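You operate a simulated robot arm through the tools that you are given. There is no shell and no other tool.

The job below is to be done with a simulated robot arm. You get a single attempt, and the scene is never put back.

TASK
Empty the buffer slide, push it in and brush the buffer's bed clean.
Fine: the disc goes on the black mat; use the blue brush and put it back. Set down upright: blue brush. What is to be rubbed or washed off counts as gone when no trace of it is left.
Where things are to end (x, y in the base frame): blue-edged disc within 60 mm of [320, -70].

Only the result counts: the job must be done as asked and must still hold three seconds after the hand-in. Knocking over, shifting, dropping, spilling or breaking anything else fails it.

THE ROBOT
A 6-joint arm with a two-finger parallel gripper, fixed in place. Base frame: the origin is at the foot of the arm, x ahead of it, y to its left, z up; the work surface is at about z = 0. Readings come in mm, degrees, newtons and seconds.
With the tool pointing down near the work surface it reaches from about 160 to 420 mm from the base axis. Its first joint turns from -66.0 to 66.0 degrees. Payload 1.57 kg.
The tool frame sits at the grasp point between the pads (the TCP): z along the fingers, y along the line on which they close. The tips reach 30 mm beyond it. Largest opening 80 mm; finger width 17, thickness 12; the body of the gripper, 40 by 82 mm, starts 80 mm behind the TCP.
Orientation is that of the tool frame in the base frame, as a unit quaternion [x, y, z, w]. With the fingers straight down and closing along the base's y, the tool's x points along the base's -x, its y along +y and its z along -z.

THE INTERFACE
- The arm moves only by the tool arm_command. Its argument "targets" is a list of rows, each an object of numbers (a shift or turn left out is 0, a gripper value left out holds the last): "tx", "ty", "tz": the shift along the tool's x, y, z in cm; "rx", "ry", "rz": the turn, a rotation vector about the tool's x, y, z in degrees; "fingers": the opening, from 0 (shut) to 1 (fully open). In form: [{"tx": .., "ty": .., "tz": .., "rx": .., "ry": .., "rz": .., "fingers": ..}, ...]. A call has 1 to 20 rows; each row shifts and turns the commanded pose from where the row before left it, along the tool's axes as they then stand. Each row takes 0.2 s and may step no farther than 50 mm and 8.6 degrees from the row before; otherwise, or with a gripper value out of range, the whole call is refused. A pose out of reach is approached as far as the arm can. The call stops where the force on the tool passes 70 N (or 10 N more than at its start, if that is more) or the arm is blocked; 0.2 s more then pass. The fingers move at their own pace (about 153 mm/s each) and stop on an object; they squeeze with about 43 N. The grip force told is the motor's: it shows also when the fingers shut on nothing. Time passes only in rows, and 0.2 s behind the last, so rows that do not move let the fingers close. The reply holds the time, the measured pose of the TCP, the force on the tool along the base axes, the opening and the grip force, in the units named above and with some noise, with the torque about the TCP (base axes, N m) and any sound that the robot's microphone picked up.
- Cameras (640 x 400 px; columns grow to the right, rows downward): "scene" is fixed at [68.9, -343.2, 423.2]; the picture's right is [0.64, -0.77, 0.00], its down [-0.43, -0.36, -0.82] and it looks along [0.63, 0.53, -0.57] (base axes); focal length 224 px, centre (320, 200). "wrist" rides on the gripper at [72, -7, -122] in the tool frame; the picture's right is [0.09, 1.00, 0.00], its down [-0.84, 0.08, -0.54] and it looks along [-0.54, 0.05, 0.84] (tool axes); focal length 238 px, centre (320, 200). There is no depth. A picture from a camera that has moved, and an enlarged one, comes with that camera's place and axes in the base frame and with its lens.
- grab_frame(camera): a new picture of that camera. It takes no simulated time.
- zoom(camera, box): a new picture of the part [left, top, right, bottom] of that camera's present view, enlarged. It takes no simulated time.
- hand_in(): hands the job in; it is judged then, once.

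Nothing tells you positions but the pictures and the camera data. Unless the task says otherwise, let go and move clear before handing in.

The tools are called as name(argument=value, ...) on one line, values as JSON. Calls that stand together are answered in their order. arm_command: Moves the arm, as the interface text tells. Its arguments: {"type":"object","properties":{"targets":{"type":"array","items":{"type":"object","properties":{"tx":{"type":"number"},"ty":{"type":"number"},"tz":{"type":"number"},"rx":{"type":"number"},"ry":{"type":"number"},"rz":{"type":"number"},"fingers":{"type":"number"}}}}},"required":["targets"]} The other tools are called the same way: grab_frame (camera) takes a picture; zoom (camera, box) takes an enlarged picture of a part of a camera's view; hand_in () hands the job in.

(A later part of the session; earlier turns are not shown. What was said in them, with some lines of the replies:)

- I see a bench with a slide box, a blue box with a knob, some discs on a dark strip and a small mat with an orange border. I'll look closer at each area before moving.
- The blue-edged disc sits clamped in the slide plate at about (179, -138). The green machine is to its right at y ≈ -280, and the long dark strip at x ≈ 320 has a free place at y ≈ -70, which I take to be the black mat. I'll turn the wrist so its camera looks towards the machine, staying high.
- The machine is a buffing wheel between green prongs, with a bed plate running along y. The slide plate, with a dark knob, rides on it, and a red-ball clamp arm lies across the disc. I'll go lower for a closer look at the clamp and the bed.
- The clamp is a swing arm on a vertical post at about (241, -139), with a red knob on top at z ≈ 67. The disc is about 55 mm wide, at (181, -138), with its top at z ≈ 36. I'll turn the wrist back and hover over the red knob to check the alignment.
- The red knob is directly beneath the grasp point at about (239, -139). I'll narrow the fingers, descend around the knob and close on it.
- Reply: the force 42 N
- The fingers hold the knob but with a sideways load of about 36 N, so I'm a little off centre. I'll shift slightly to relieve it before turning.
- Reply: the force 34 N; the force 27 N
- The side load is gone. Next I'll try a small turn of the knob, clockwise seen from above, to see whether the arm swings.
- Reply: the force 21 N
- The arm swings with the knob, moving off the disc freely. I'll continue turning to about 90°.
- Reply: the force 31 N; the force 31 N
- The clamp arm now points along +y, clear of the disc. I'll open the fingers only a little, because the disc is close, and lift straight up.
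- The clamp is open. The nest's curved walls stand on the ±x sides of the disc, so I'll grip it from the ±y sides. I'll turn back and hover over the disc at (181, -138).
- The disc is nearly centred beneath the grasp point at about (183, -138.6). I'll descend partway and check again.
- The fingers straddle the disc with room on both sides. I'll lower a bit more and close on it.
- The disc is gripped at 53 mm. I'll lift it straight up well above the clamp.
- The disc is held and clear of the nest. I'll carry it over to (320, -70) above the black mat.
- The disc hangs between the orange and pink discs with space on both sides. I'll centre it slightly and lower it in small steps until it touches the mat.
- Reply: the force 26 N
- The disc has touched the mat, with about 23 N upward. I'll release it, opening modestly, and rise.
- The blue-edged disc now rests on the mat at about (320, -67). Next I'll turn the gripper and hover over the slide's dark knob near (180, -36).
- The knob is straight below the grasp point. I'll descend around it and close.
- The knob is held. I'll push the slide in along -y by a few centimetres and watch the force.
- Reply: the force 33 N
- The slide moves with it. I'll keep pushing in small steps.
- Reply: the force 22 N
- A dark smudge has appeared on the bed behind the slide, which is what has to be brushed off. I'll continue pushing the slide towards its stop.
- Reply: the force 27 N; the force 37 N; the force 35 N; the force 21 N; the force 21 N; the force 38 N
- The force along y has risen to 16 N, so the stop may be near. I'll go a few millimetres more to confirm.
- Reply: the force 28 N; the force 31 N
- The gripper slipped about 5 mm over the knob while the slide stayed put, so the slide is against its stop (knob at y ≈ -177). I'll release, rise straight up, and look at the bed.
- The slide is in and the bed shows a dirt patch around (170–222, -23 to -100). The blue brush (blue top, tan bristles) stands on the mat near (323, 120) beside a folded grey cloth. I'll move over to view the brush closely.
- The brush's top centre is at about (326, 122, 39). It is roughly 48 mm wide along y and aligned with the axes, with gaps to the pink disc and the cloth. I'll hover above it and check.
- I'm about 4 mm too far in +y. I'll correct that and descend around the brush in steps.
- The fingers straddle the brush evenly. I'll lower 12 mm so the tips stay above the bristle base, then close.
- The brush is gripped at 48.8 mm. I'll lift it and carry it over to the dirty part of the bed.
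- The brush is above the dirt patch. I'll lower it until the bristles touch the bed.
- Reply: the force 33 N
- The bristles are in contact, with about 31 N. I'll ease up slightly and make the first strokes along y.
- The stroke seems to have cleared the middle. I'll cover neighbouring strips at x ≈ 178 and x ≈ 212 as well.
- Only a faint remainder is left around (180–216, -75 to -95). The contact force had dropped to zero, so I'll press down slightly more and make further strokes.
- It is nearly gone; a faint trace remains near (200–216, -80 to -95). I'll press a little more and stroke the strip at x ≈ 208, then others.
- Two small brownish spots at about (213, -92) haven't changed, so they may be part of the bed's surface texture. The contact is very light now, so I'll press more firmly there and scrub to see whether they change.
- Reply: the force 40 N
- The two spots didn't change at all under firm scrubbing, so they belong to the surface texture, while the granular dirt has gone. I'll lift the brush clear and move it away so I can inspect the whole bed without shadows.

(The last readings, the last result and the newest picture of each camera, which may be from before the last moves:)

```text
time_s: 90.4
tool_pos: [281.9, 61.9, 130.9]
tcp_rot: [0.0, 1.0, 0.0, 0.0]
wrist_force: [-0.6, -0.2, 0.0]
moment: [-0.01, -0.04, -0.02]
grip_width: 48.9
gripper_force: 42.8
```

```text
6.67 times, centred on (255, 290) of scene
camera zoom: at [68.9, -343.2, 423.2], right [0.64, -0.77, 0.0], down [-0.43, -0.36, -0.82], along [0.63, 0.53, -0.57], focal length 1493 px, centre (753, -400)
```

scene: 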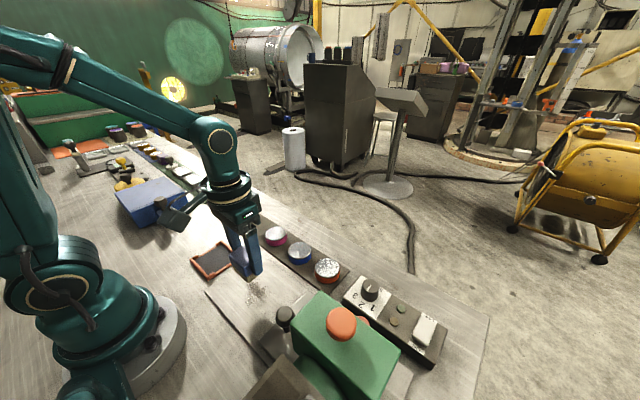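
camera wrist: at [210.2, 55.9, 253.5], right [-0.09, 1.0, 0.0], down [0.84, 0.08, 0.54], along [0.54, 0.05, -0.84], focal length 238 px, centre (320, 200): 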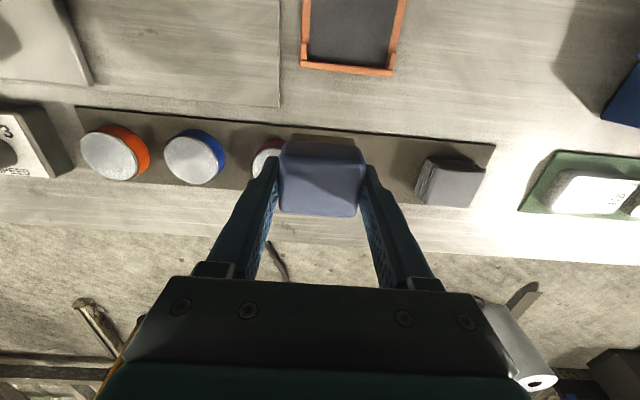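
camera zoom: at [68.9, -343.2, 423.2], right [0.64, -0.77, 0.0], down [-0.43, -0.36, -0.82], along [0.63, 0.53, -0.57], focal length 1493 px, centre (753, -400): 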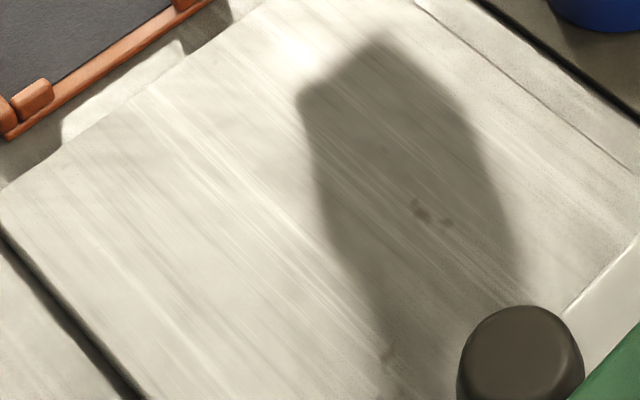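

The bed looks clean apart from the two small brownish spots near (213, -92), which resemble stains elsewhere in the table texture. I'll look at them closely with the wrist camera to be sure.

arm_command(targets=[{"tx": 0.5, "ty": -3.4, "tz": -0.5}, {"tx": 0.5, "ty": -3.4, "tz": -0.5}, {"tx": 0.5, "ty": -3.4, "tz": -0.5}, {"tx": 0.5, "ty": -3.4, "tz": -0.5}, {}])

grab_frame(camera="wrist")

zoom(camera="wrist", box=[240, 10, 420, 140])

zoom(camera="scene", box=[240, 255, 310, 310])

```text
time_s: 91.6
tool_pos: [256.8, -72.7, 150.7]
tcp_rot: [0.001, 1.0, 0.0, 0.0]
wrist_force: [0.4, -0.1, -0.1]
moment: [-0.03, -0.01, 0.02]
grip_width: 48.8
gripper_force: 43.1
```

```text
taken
camera wrist: at [186.2, -78.7, 272.2], right [-0.09, 1.0, 0.0], down [0.84, 0.08, 0.54], along [0.54, 0.05, -0.84], focal length 238 px, centre (320, 200)
```

wrist: 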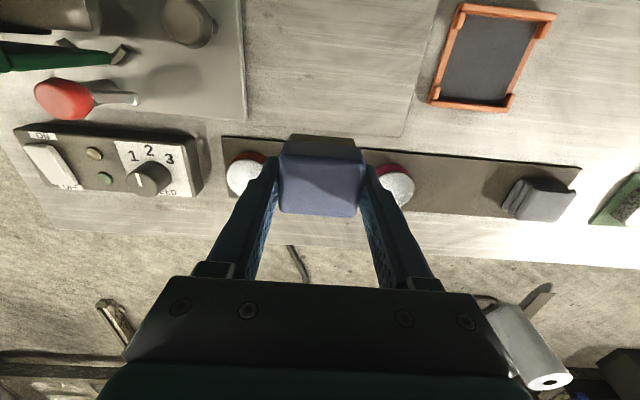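

```text
3.08 times, centred on (330, 75) of wrist
camera zoom: at [186.2, -78.7, 272.2], right [-0.09, 1.0, 0.0], down [0.84, 0.08, 0.54], along [0.54, 0.05, -0.84], focal length 733 px, centre (289, 585)
```

zoom: 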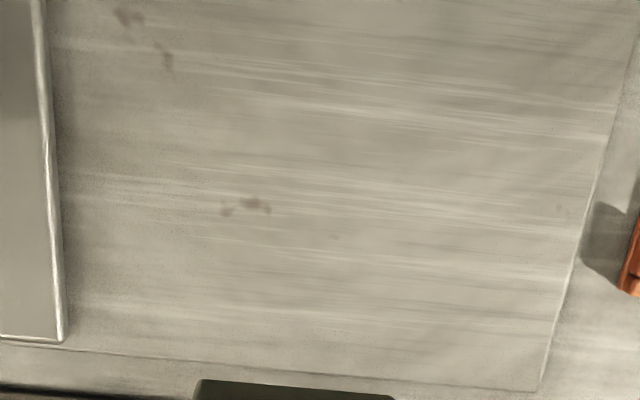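

```text
7.27 times, centred on (275, 282) of scene
camera zoom: at [68.9, -343.3, 423.2], right [0.64, -0.77, 0.0], down [-0.43, -0.36, -0.82], along [0.63, 0.53, -0.57], focal length 1629 px, centre (647, -400)
```

zoom: 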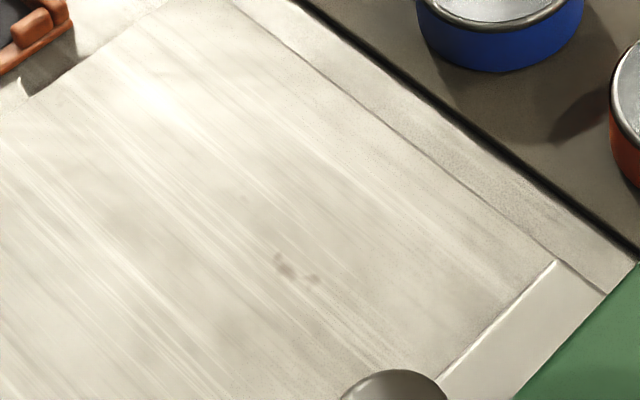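

The remaining marks are rust-brown stains like those on the table; another pair lies outside the dirt patch at about (170, -122). I'll zoom closer where the patch was, to check for any faint remainder.

zoom(camera="wrist", box=[270, 5, 380, 80])

zoom(camera="scene", box=[245, 275, 285, 310])

zoom(camera="scene", box=[320, 210, 420, 270])

```text
5.33 times, centred on (325, 42) of wrist
camera zoom: at [186.2, -78.7, 272.2], right [-0.09, 1.0, 0.0], down [0.84, 0.08, 0.54], along [0.54, 0.05, -0.84], focal length 1271 px, centre (293, 1040)
```

zoom: 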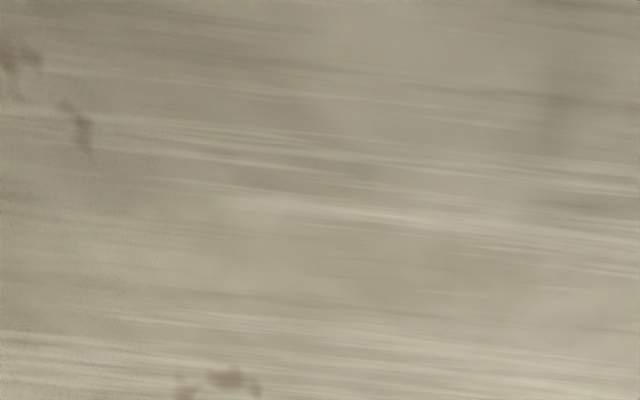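

```text
11.43 times, centred on (265, 292) of scene
camera zoom: at [68.9, -343.3, 423.2], right [0.64, -0.77, 0.0], down [-0.43, -0.36, -0.82], along [0.63, 0.53, -0.57], focal length 2559 px, centre (949, -857)
```

zoom: 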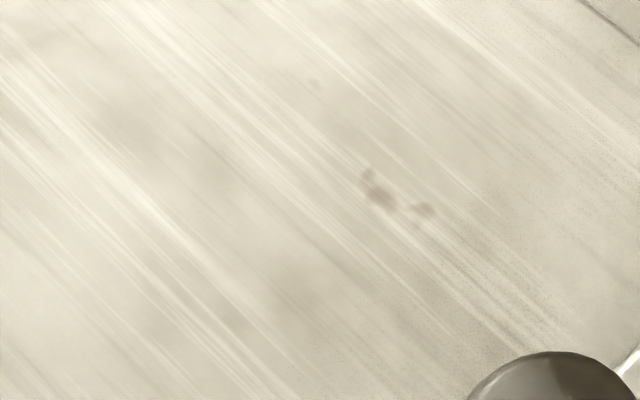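

```text
6.40 times, centred on (370, 240) of scene
camera zoom: at [68.9, -343.3, 423.2], right [0.64, -0.77, 0.0], down [-0.43, -0.36, -0.82], along [0.63, 0.53, -0.57], focal length 1433 px, centre (0, -56)
```

zoom: 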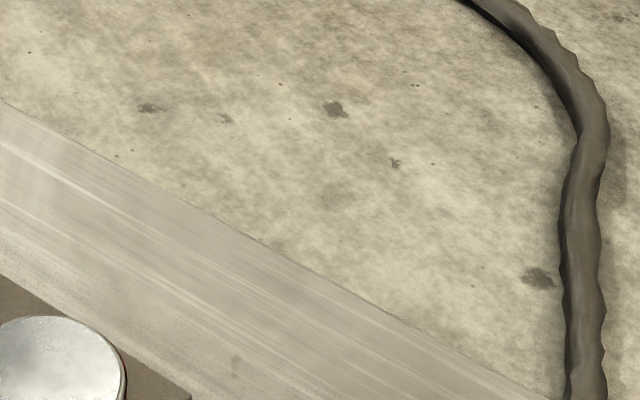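

The former patch is clean, and the rust-coloured stains also occur on the table itself, so they are texture. As a safeguard I'll do one more full pass with definite contact, including the edge strip at x ≈ 218.

arm_command(targets=[{"tx": 2.1, "ty": 1.5}, {"tx": 2.0}, {"tz": 3.5}, {"tz": 3.0}, {"tz": 2.5}, {"tz": 0.6}, {}])

arm_command(targets=[{"tz": 0.15}, {"tz": 0.1}, {}])

```text
time_s: 93.2
tool_pos: [218.3, -60.9, 54.3]
tcp_rot: [0.0, 1.0, 0.0, 0.0]
wrist_force: [0.8, -0.3, -0.5]
moment: [-0.02, 0.0, 0.0]
grip_width: 49.0
gripper_force: 43.1
```

```text
time_s: 94.0
tool_pos: [219.5, -60.5, 52.1]
tcp_rot: [0.001, 1.0, 0.0, -0.001]
wrist_force: [0.3, 0.1, -0.3]
moment: [0.03, -0.03, 0.02]
grip_width: 48.7
gripper_force: 42.6
```

arm_command(targets=[{"tz": 0.08}, {"tz": 0.08}, {}])

```text
time_s: 94.8
tool_pos: [218.7, -61.3, 52.2]
tcp_rot: [0.0, 1.0, 0.001, 0.0]
wrist_force: [-0.5, 0.8, -0.7]
moment: [-0.01, 0.0, -0.05]
grip_width: 48.5
gripper_force: 43.1
```

arm_command(targets=[{"tz": 0.05}, {"tz": 0.04}, {}])

```text
time_s: 95.6
tool_pos: [219.1, -61.3, 50.8]
tcp_rot: [0.0, 1.0, 0.001, 0.0]
wrist_force: [-0.2, 0.4, -0.9]
moment: [-0.01, 0.01, 0.01]
grip_width: 48.9
gripper_force: 43.0
```

arm_command(targets=[{"tz": 0.05}, {"tz": 0.05}, {}])

```text
time_s: 96.4
tool_pos: [220.1, -61.0, 51.4]
tcp_rot: [-0.001, 1.0, -0.001, 0.001]
wrist_force: [-12.1, -9.7, 56.4]
moment: [-0.19, 0.34, 0.06]
grip_width: 48.7
gripper_force: 42.9
```

arm_command(targets=[{"tz": -0.04}, {"ty": -1}, {"ty": -1}, {"ty": -1}, {"ty": -1}, {"ty": 1}, {"ty": 1}, {"ty": 1}, {"ty": 1}, {"ty": 1}, {"ty": 1}, {"ty": 1}, {"ty": 1}, {}])

```text
time_s: 99.1
tool_pos: [218.8, -31.2, 50.4]
tcp_rot: [-0.002, 1.0, 0.0, 0.001]
wrist_force: [-3.9, 0.6, 17.4]
moment: [0.17, 0.06, 0.04]
grip_width: 49.0
gripper_force: 43.6
stopped in row 13: the force on the tool passed its limit at 76 N (the readings are from after the stop); the commanded pose is now the measured one
```

The move stopped on a force spike near y ≈ -31. I'll look at both cameras before continuing.

grab_frame(camera="wrist")

zoom(camera="scene", box=[190, 210, 330, 330])

```text
taken
camera wrist: at [148.2, -35.5, 172.6], right [-0.1, 1.0, 0.0], down [0.83, 0.08, 0.54], along [0.54, 0.05, -0.84], focal length 238 px, centre (320, 200)
```

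wrist: 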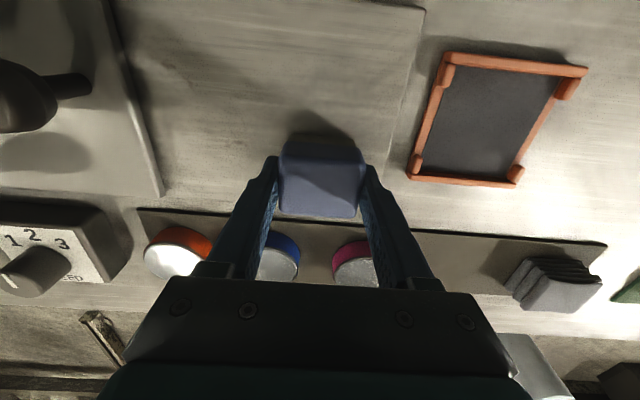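

```text
3.33 times, centred on (260, 270) of scene
camera zoom: at [68.8, -343.2, 423.3], right [0.64, -0.77, 0.0], down [-0.43, -0.36, -0.82], along [0.63, 0.53, -0.57], focal length 746 px, centre (520, -33)
```

zoom: 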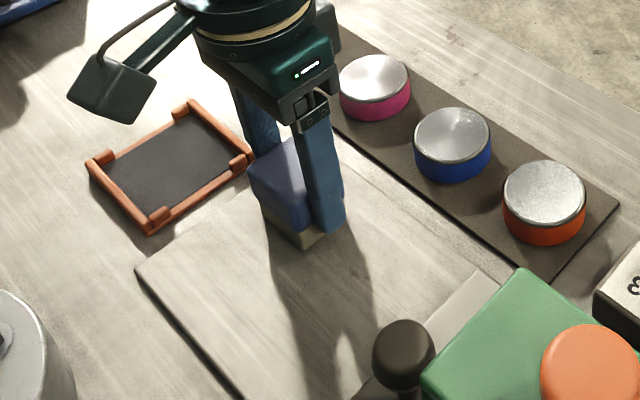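

Nothing was struck; it was a vertical contact spike while pressing. I'll lift the brush clear and inspect the bed once more.

arm_command(targets=[{"tz": -1}, {"tz": -3}, {"tz": -3}, {"tx": -3.0, "ty": 4}, {"tx": -3.0, "ty": 4}, {}])

zoom(camera="scene", box=[190, 230, 330, 350])

zoom(camera="scene", box=[240, 255, 310, 310])

grab_frame(camera="scene")

```text
time_s: 100.5
tool_pos: [276.6, 51.9, 119.2]
tcp_rot: [-0.002, 1.0, -0.001, 0.0]
wrist_force: [0.0, -0.3, -0.9]
moment: [0.03, 0.0, -0.05]
grip_width: 49.1
gripper_force: 42.4
```

```text
3.33 times, centred on (260, 290) of scene
camera zoom: at [68.9, -343.2, 423.2], right [0.64, -0.77, 0.0], down [-0.43, -0.36, -0.82], along [0.63, 0.53, -0.57], focal length 746 px, centre (520, -100)
```

zoom: 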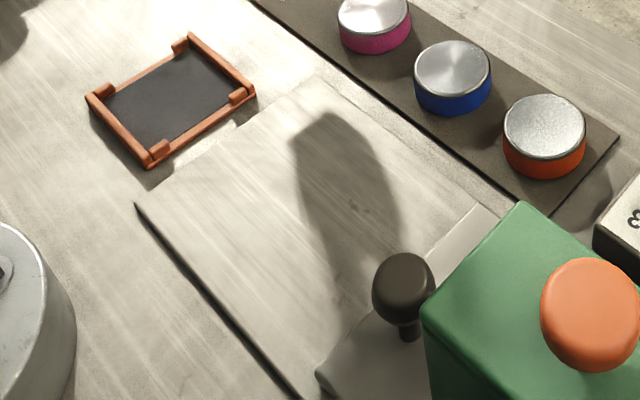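

```text
7.27 times, centred on (275, 282) of scene
camera zoom: at [68.9, -343.2, 423.2], right [0.64, -0.77, 0.0], down [-0.43, -0.36, -0.82], along [0.63, 0.53, -0.57], focal length 1629 px, centre (647, -400)
```

zoom: 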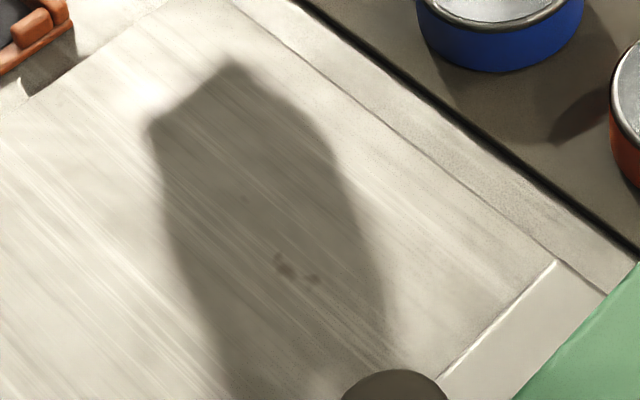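

```text
taken
```

scene: 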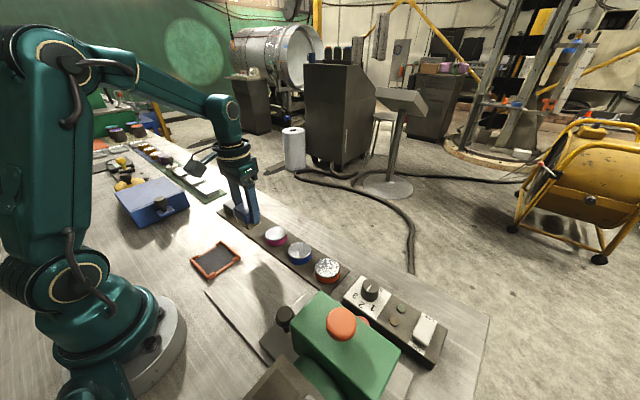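

The bed is clean apart from the texture stains. I'll take the brush back to its place at about (326, 121).

arm_command(targets=[{"tx": -2.42, "ty": 3.52}, {"tx": -2.42, "ty": 3.52}, {}, {}])

arm_command(targets=[{}, {}])

arm_command(targets=[{}, {}])

grab_frame(camera="wrist")

zoom(camera="scene", box=[210, 160, 310, 260])

```text
time_s: 101.5
tool_pos: [328.3, 123.0, 117.9]
tcp_rot: [-0.001, 1.0, -0.001, 0.001]
wrist_force: [0.8, 0.2, -0.4]
moment: [0.01, 0.0, 0.03]
grip_width: 49.0
gripper_force: 43.1
```

```text
time_s: 102.1
tool_pos: [328.7, 120.8, 118.3]
tcp_rot: [-0.001, 1.0, -0.001, 0.001]
wrist_force: [0.2, -0.3, -0.9]
moment: [-0.01, -0.01, 0.0]
grip_width: 48.9
gripper_force: 43.4
```

```text
time_s: 102.7
tool_pos: [329.3, 121.2, 118.0]
tcp_rot: [-0.001, 1.0, -0.001, 0.001]
wrist_force: [-0.1, -0.8, -0.3]
moment: [0.02, -0.01, 0.01]
grip_width: 48.7
gripper_force: 43.1
```

```text
taken
camera wrist: at [257.7, 116.0, 240.9], right [-0.1, 1.0, 0.0], down [0.83, 0.08, 0.54], along [0.54, 0.05, -0.84], focal length 238 px, centre (320, 200)
```

wrist: 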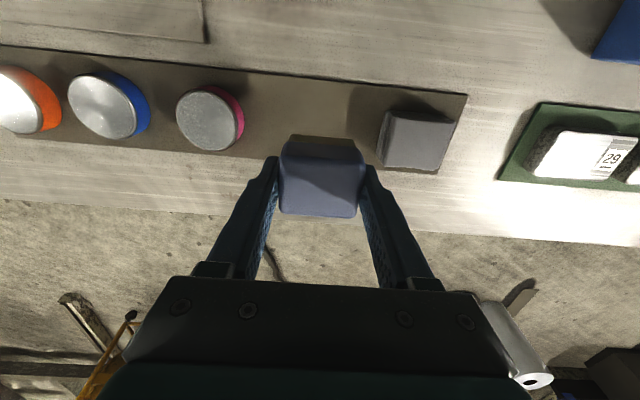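

```text
4.00 times, centred on (260, 210) of scene
camera zoom: at [68.9, -343.2, 423.2], right [0.64, -0.77, 0.0], down [-0.43, -0.36, -0.82], along [0.63, 0.53, -0.57], focal length 896 px, centre (560, 160)
```

zoom: 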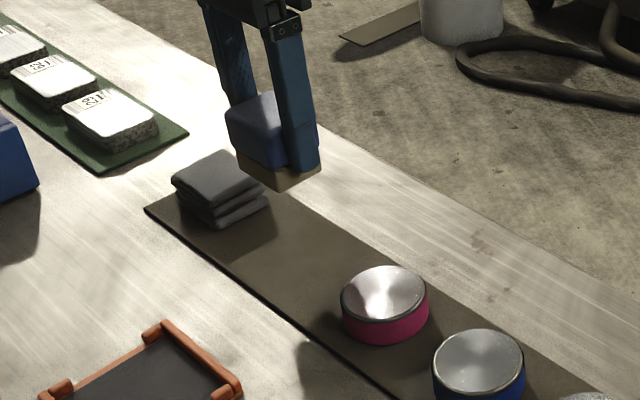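

I'm over the original place, about 2.5 mm too far in x. I'll correct that and lower the brush in steps until it touches the mat.

arm_command(targets=[{"tx": 0.25}, {"tz": 2.2}, {"tz": 2.2}, {"tz": 1.6}, {}])

arm_command(targets=[{"tz": 0.2}, {"tz": 0.2}, {}])

zoom(camera="scene", box=[210, 160, 310, 260])

```text
time_s: 103.9
tool_pos: [326.7, 121.8, 58.3]
tcp_rot: [-0.002, 1.0, 0.0, 0.002]
wrist_force: [0.4, -0.3, -0.9]
moment: [0.0, -0.01, -0.02]
grip_width: 48.9
gripper_force: 43.4
```

```text
time_s: 104.7
tool_pos: [324.6, 121.1, 55.3]
tcp_rot: [-0.001, 1.0, -0.001, 0.001]
wrist_force: [-0.6, -0.4, -0.7]
moment: [-0.01, 0.06, 0.01]
grip_width: 48.7
gripper_force: 43.0
```

```text
4.00 times, centred on (260, 210) of scene
camera zoom: at [68.9, -343.2, 423.2], right [0.64, -0.77, 0.0], down [-0.43, -0.36, -0.82], along [0.63, 0.53, -0.57], focal length 896 px, centre (560, 160)
```

zoom: 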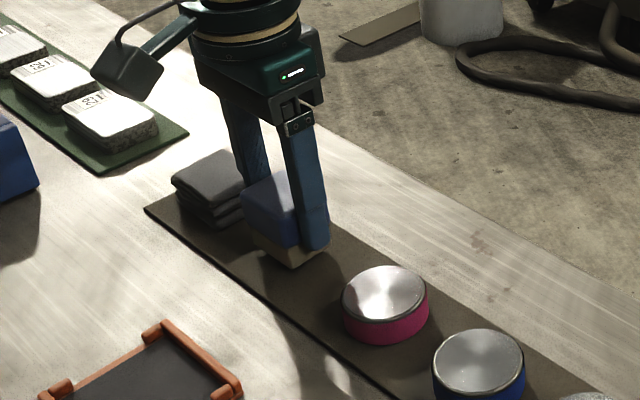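

arm_command(targets=[{"tz": 0.15}, {"tz": 0.15}, {}])

arm_command(targets=[{"tz": 0.1}, {"tz": 0.1}, {}])

```text
time_s: 105.5
tool_pos: [325.8, 121.7, 52.4]
tcp_rot: [-0.002, 1.0, -0.001, 0.001]
wrist_force: [0.0, -0.4, -0.7]
moment: [0.01, -0.01, 0.02]
grip_width: 48.9
gripper_force: 42.6
```

```text
time_s: 106.3
tool_pos: [324.7, 121.4, 50.0]
tcp_rot: [-0.002, 1.0, -0.001, 0.002]
wrist_force: [-0.3, -0.3, -0.4]
moment: [-0.02, -0.01, 0.03]
grip_width: 48.9
gripper_force: 43.0
```

arm_command(targets=[{"tz": 0.1}, {}])

arm_command(targets=[{"tz": 0.07}, {}])

```text
time_s: 106.9
tool_pos: [325.5, 120.5, 49.3]
tcp_rot: [-0.002, 1.0, -0.001, 0.002]
wrist_force: [-1.1, 0.4, -0.2]
moment: [-0.01, 0.01, 0.0]
grip_width: 48.8
gripper_force: 42.7
```

```text
time_s: 107.5
tool_pos: [325.6, 121.0, 48.3]
tcp_rot: [-0.002, 1.0, -0.001, 0.003]
wrist_force: [-0.2, 0.0, -0.5]
moment: [-0.04, 0.01, 0.02]
grip_width: 48.9
gripper_force: 43.0
```

arm_command(targets=[{"tz": 0.07}, {}])

zoom(camera="scene", box=[225, 180, 295, 240])

```text
time_s: 108.1
tool_pos: [325.4, 121.5, 48.6]
tcp_rot: [-0.002, 1.0, 0.0, 0.001]
wrist_force: [-8.3, -1.8, 17.0]
moment: [0.16, 0.29, 0.07]
grip_width: 48.9
gripper_force: 42.8
```

```text
6.67 times, centred on (260, 210) of scene
camera zoom: at [68.8, -343.3, 423.2], right [0.64, -0.77, 0.0], down [-0.43, -0.36, -0.82], along [0.63, 0.53, -0.57], focal length 1493 px, centre (720, 133)
```

zoom: 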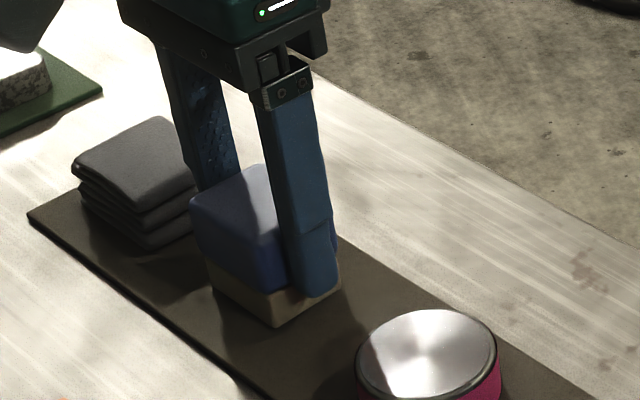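

The brush is standing on the mat, with 17 N of contact. I'll open the fingers just enough and rise straight up.

arm_command(targets=[{"tz": -0.03}, {"fingers": 0.8}, {}, {}, {"tz": -1}, {"tz": -2}, {"tz": -4}, {"tz": -4}, {}])

grab_frame(camera="wrist")

zoom(camera="scene", box=[210, 180, 310, 260])

```text
time_s: 110.1
tool_pos: [325.4, 124.7, 158.9]
tcp_rot: [-0.002, 1.0, -0.001, 0.002]
wrist_force: [0.2, -0.8, -1.3]
moment: [0.0, -0.03, 0.01]
grip_width: 64.0
gripper_force: 0.1
```

```text
taken
camera wrist: at [254.3, 118.7, 282.7], right [-0.1, 1.0, 0.0], down [0.83, 0.08, 0.54], along [0.54, 0.05, -0.84], focal length 238 px, centre (320, 200)
```

wrist: 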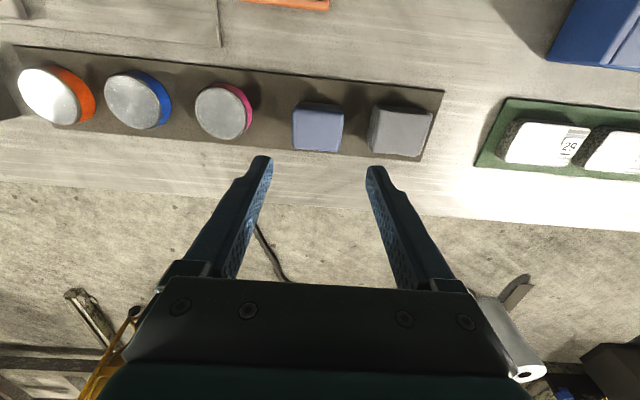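

```text
5.00 times, centred on (260, 220) of scene
camera zoom: at [68.9, -343.2, 423.2], right [0.64, -0.77, 0.0], down [-0.43, -0.36, -0.82], along [0.63, 0.53, -0.57], focal length 1120 px, centre (620, 100)
```

zoom: 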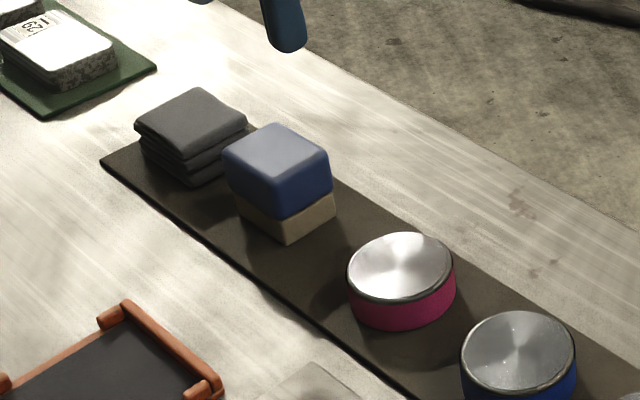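

The brush stands upright exactly where it was. I'll withdraw to a high neutral pose and check the final scene, including the slide.

arm_command(targets=[{"tz": -4}, {"tz": -4}, {"tz": -4}, {"tx": 3, "ty": -4}, {"tx": 3, "ty": -4}, {"tx": 3, "ty": -4}, {"ty": -4}, {}])

grab_frame(camera="wrist")

grab_frame(camera="scene")

zoom(camera="scene", box=[190, 230, 330, 350])

zoom(camera="wrist", box=[60, 0, 380, 160])

```text
time_s: 111.9
tool_pos: [215.0, -46.5, 258.7]
tcp_rot: [-0.002, 1.0, -0.001, 0.002]
wrist_force: [0.7, -0.7, 0.7]
moment: [0.0, 0.03, -0.04]
grip_width: 63.9
gripper_force: 0.2
out of reach, approached as far as the arm can: row 3
```

```text
taken
camera wrist: at [143.5, -51.5, 380.7], right [-0.1, 1.0, 0.0], down [0.83, 0.08, 0.54], along [0.54, 0.05, -0.84], focal length 238 px, centre (320, 200)
```

wrist: 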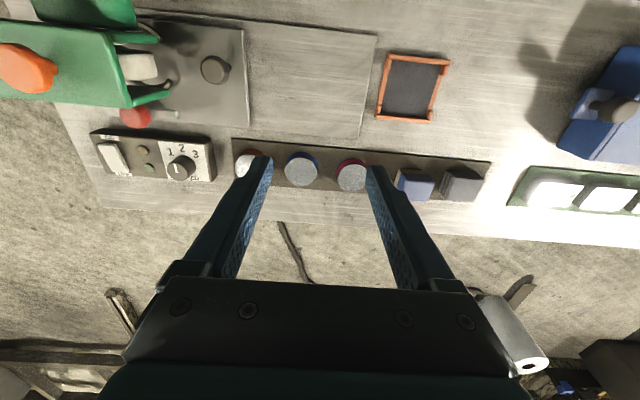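

```text
taken
```

scene: 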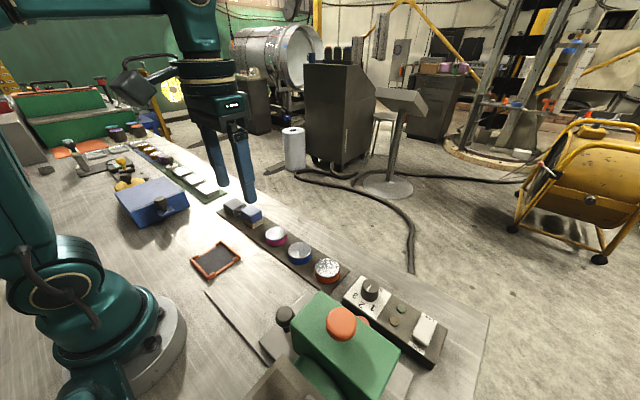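

```text
3.33 times, centred on (260, 290) of scene
camera zoom: at [68.9, -343.3, 423.2], right [0.64, -0.77, 0.0], down [-0.43, -0.36, -0.82], along [0.63, 0.53, -0.57], focal length 746 px, centre (520, -100)
```

zoom: 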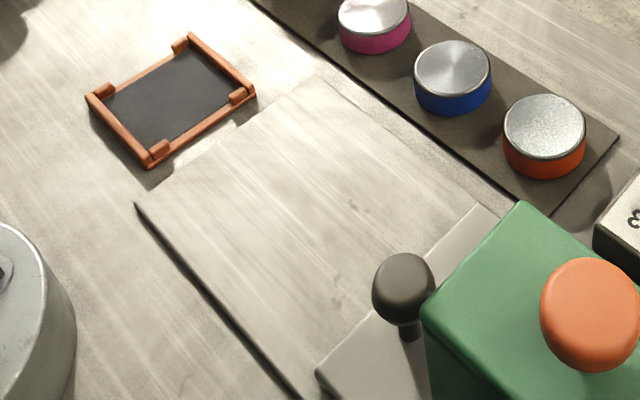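

```text
2.00 times, centred on (220, 80) of wrist
camera zoom: at [143.5, -51.5, 380.7], right [-0.1, 1.0, 0.0], down [0.83, 0.08, 0.54], along [0.54, 0.05, -0.84], focal length 477 px, centre (520, 440)
```

zoom: 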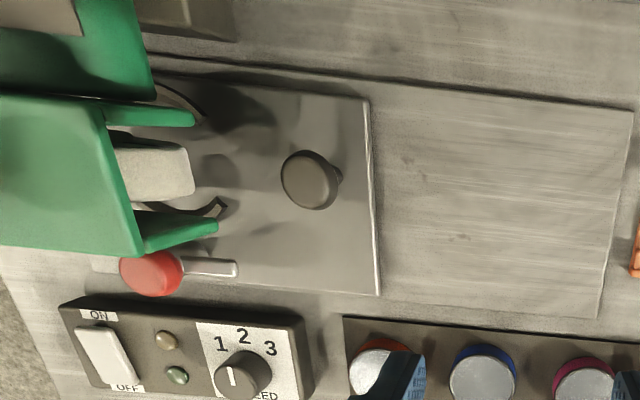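

Everything is in place. The blue-edged disc is on the black mat at about (320, -68), and the slide is against its stop with the nest under the wheel. The bed is clean apart from the unchanging texture stains, the brush stands back in its place, and the arm is clear. I'm handing in.

hand_in()

```text
The job is handed in.
```

The job is handed in, and I believe all three parts are done. The hand-in returned no verdict, so this rests on my own checks.

- **Disc:** I swung the red-knob clamp clear and lifted out the blue-edged disc. It now sits on the black mat at about (320, -68), within the 60 mm allowed.
- **Slide:** It is pushed in by about 142 mm until it stopped. I take that as the end stop because the gripper slipped on the knob while the slide stayed put. The clamp arm is still swung open.
- **Bed:** The dirt patch is gone. Small rust-brown spots remain near (213, -92) and (170, -122). The first pair did not change under firm scrubbing and the others lay outside the dirt, and the table has similar marks. I took them all as surface texture, not dirt.
- **Brush:** The blue brush is back upright in its original place on the mat, at about (326, 121).

On the last brushing pass the arm stopped once on a 76 N force spike. The cameras showed nothing struck or moved.
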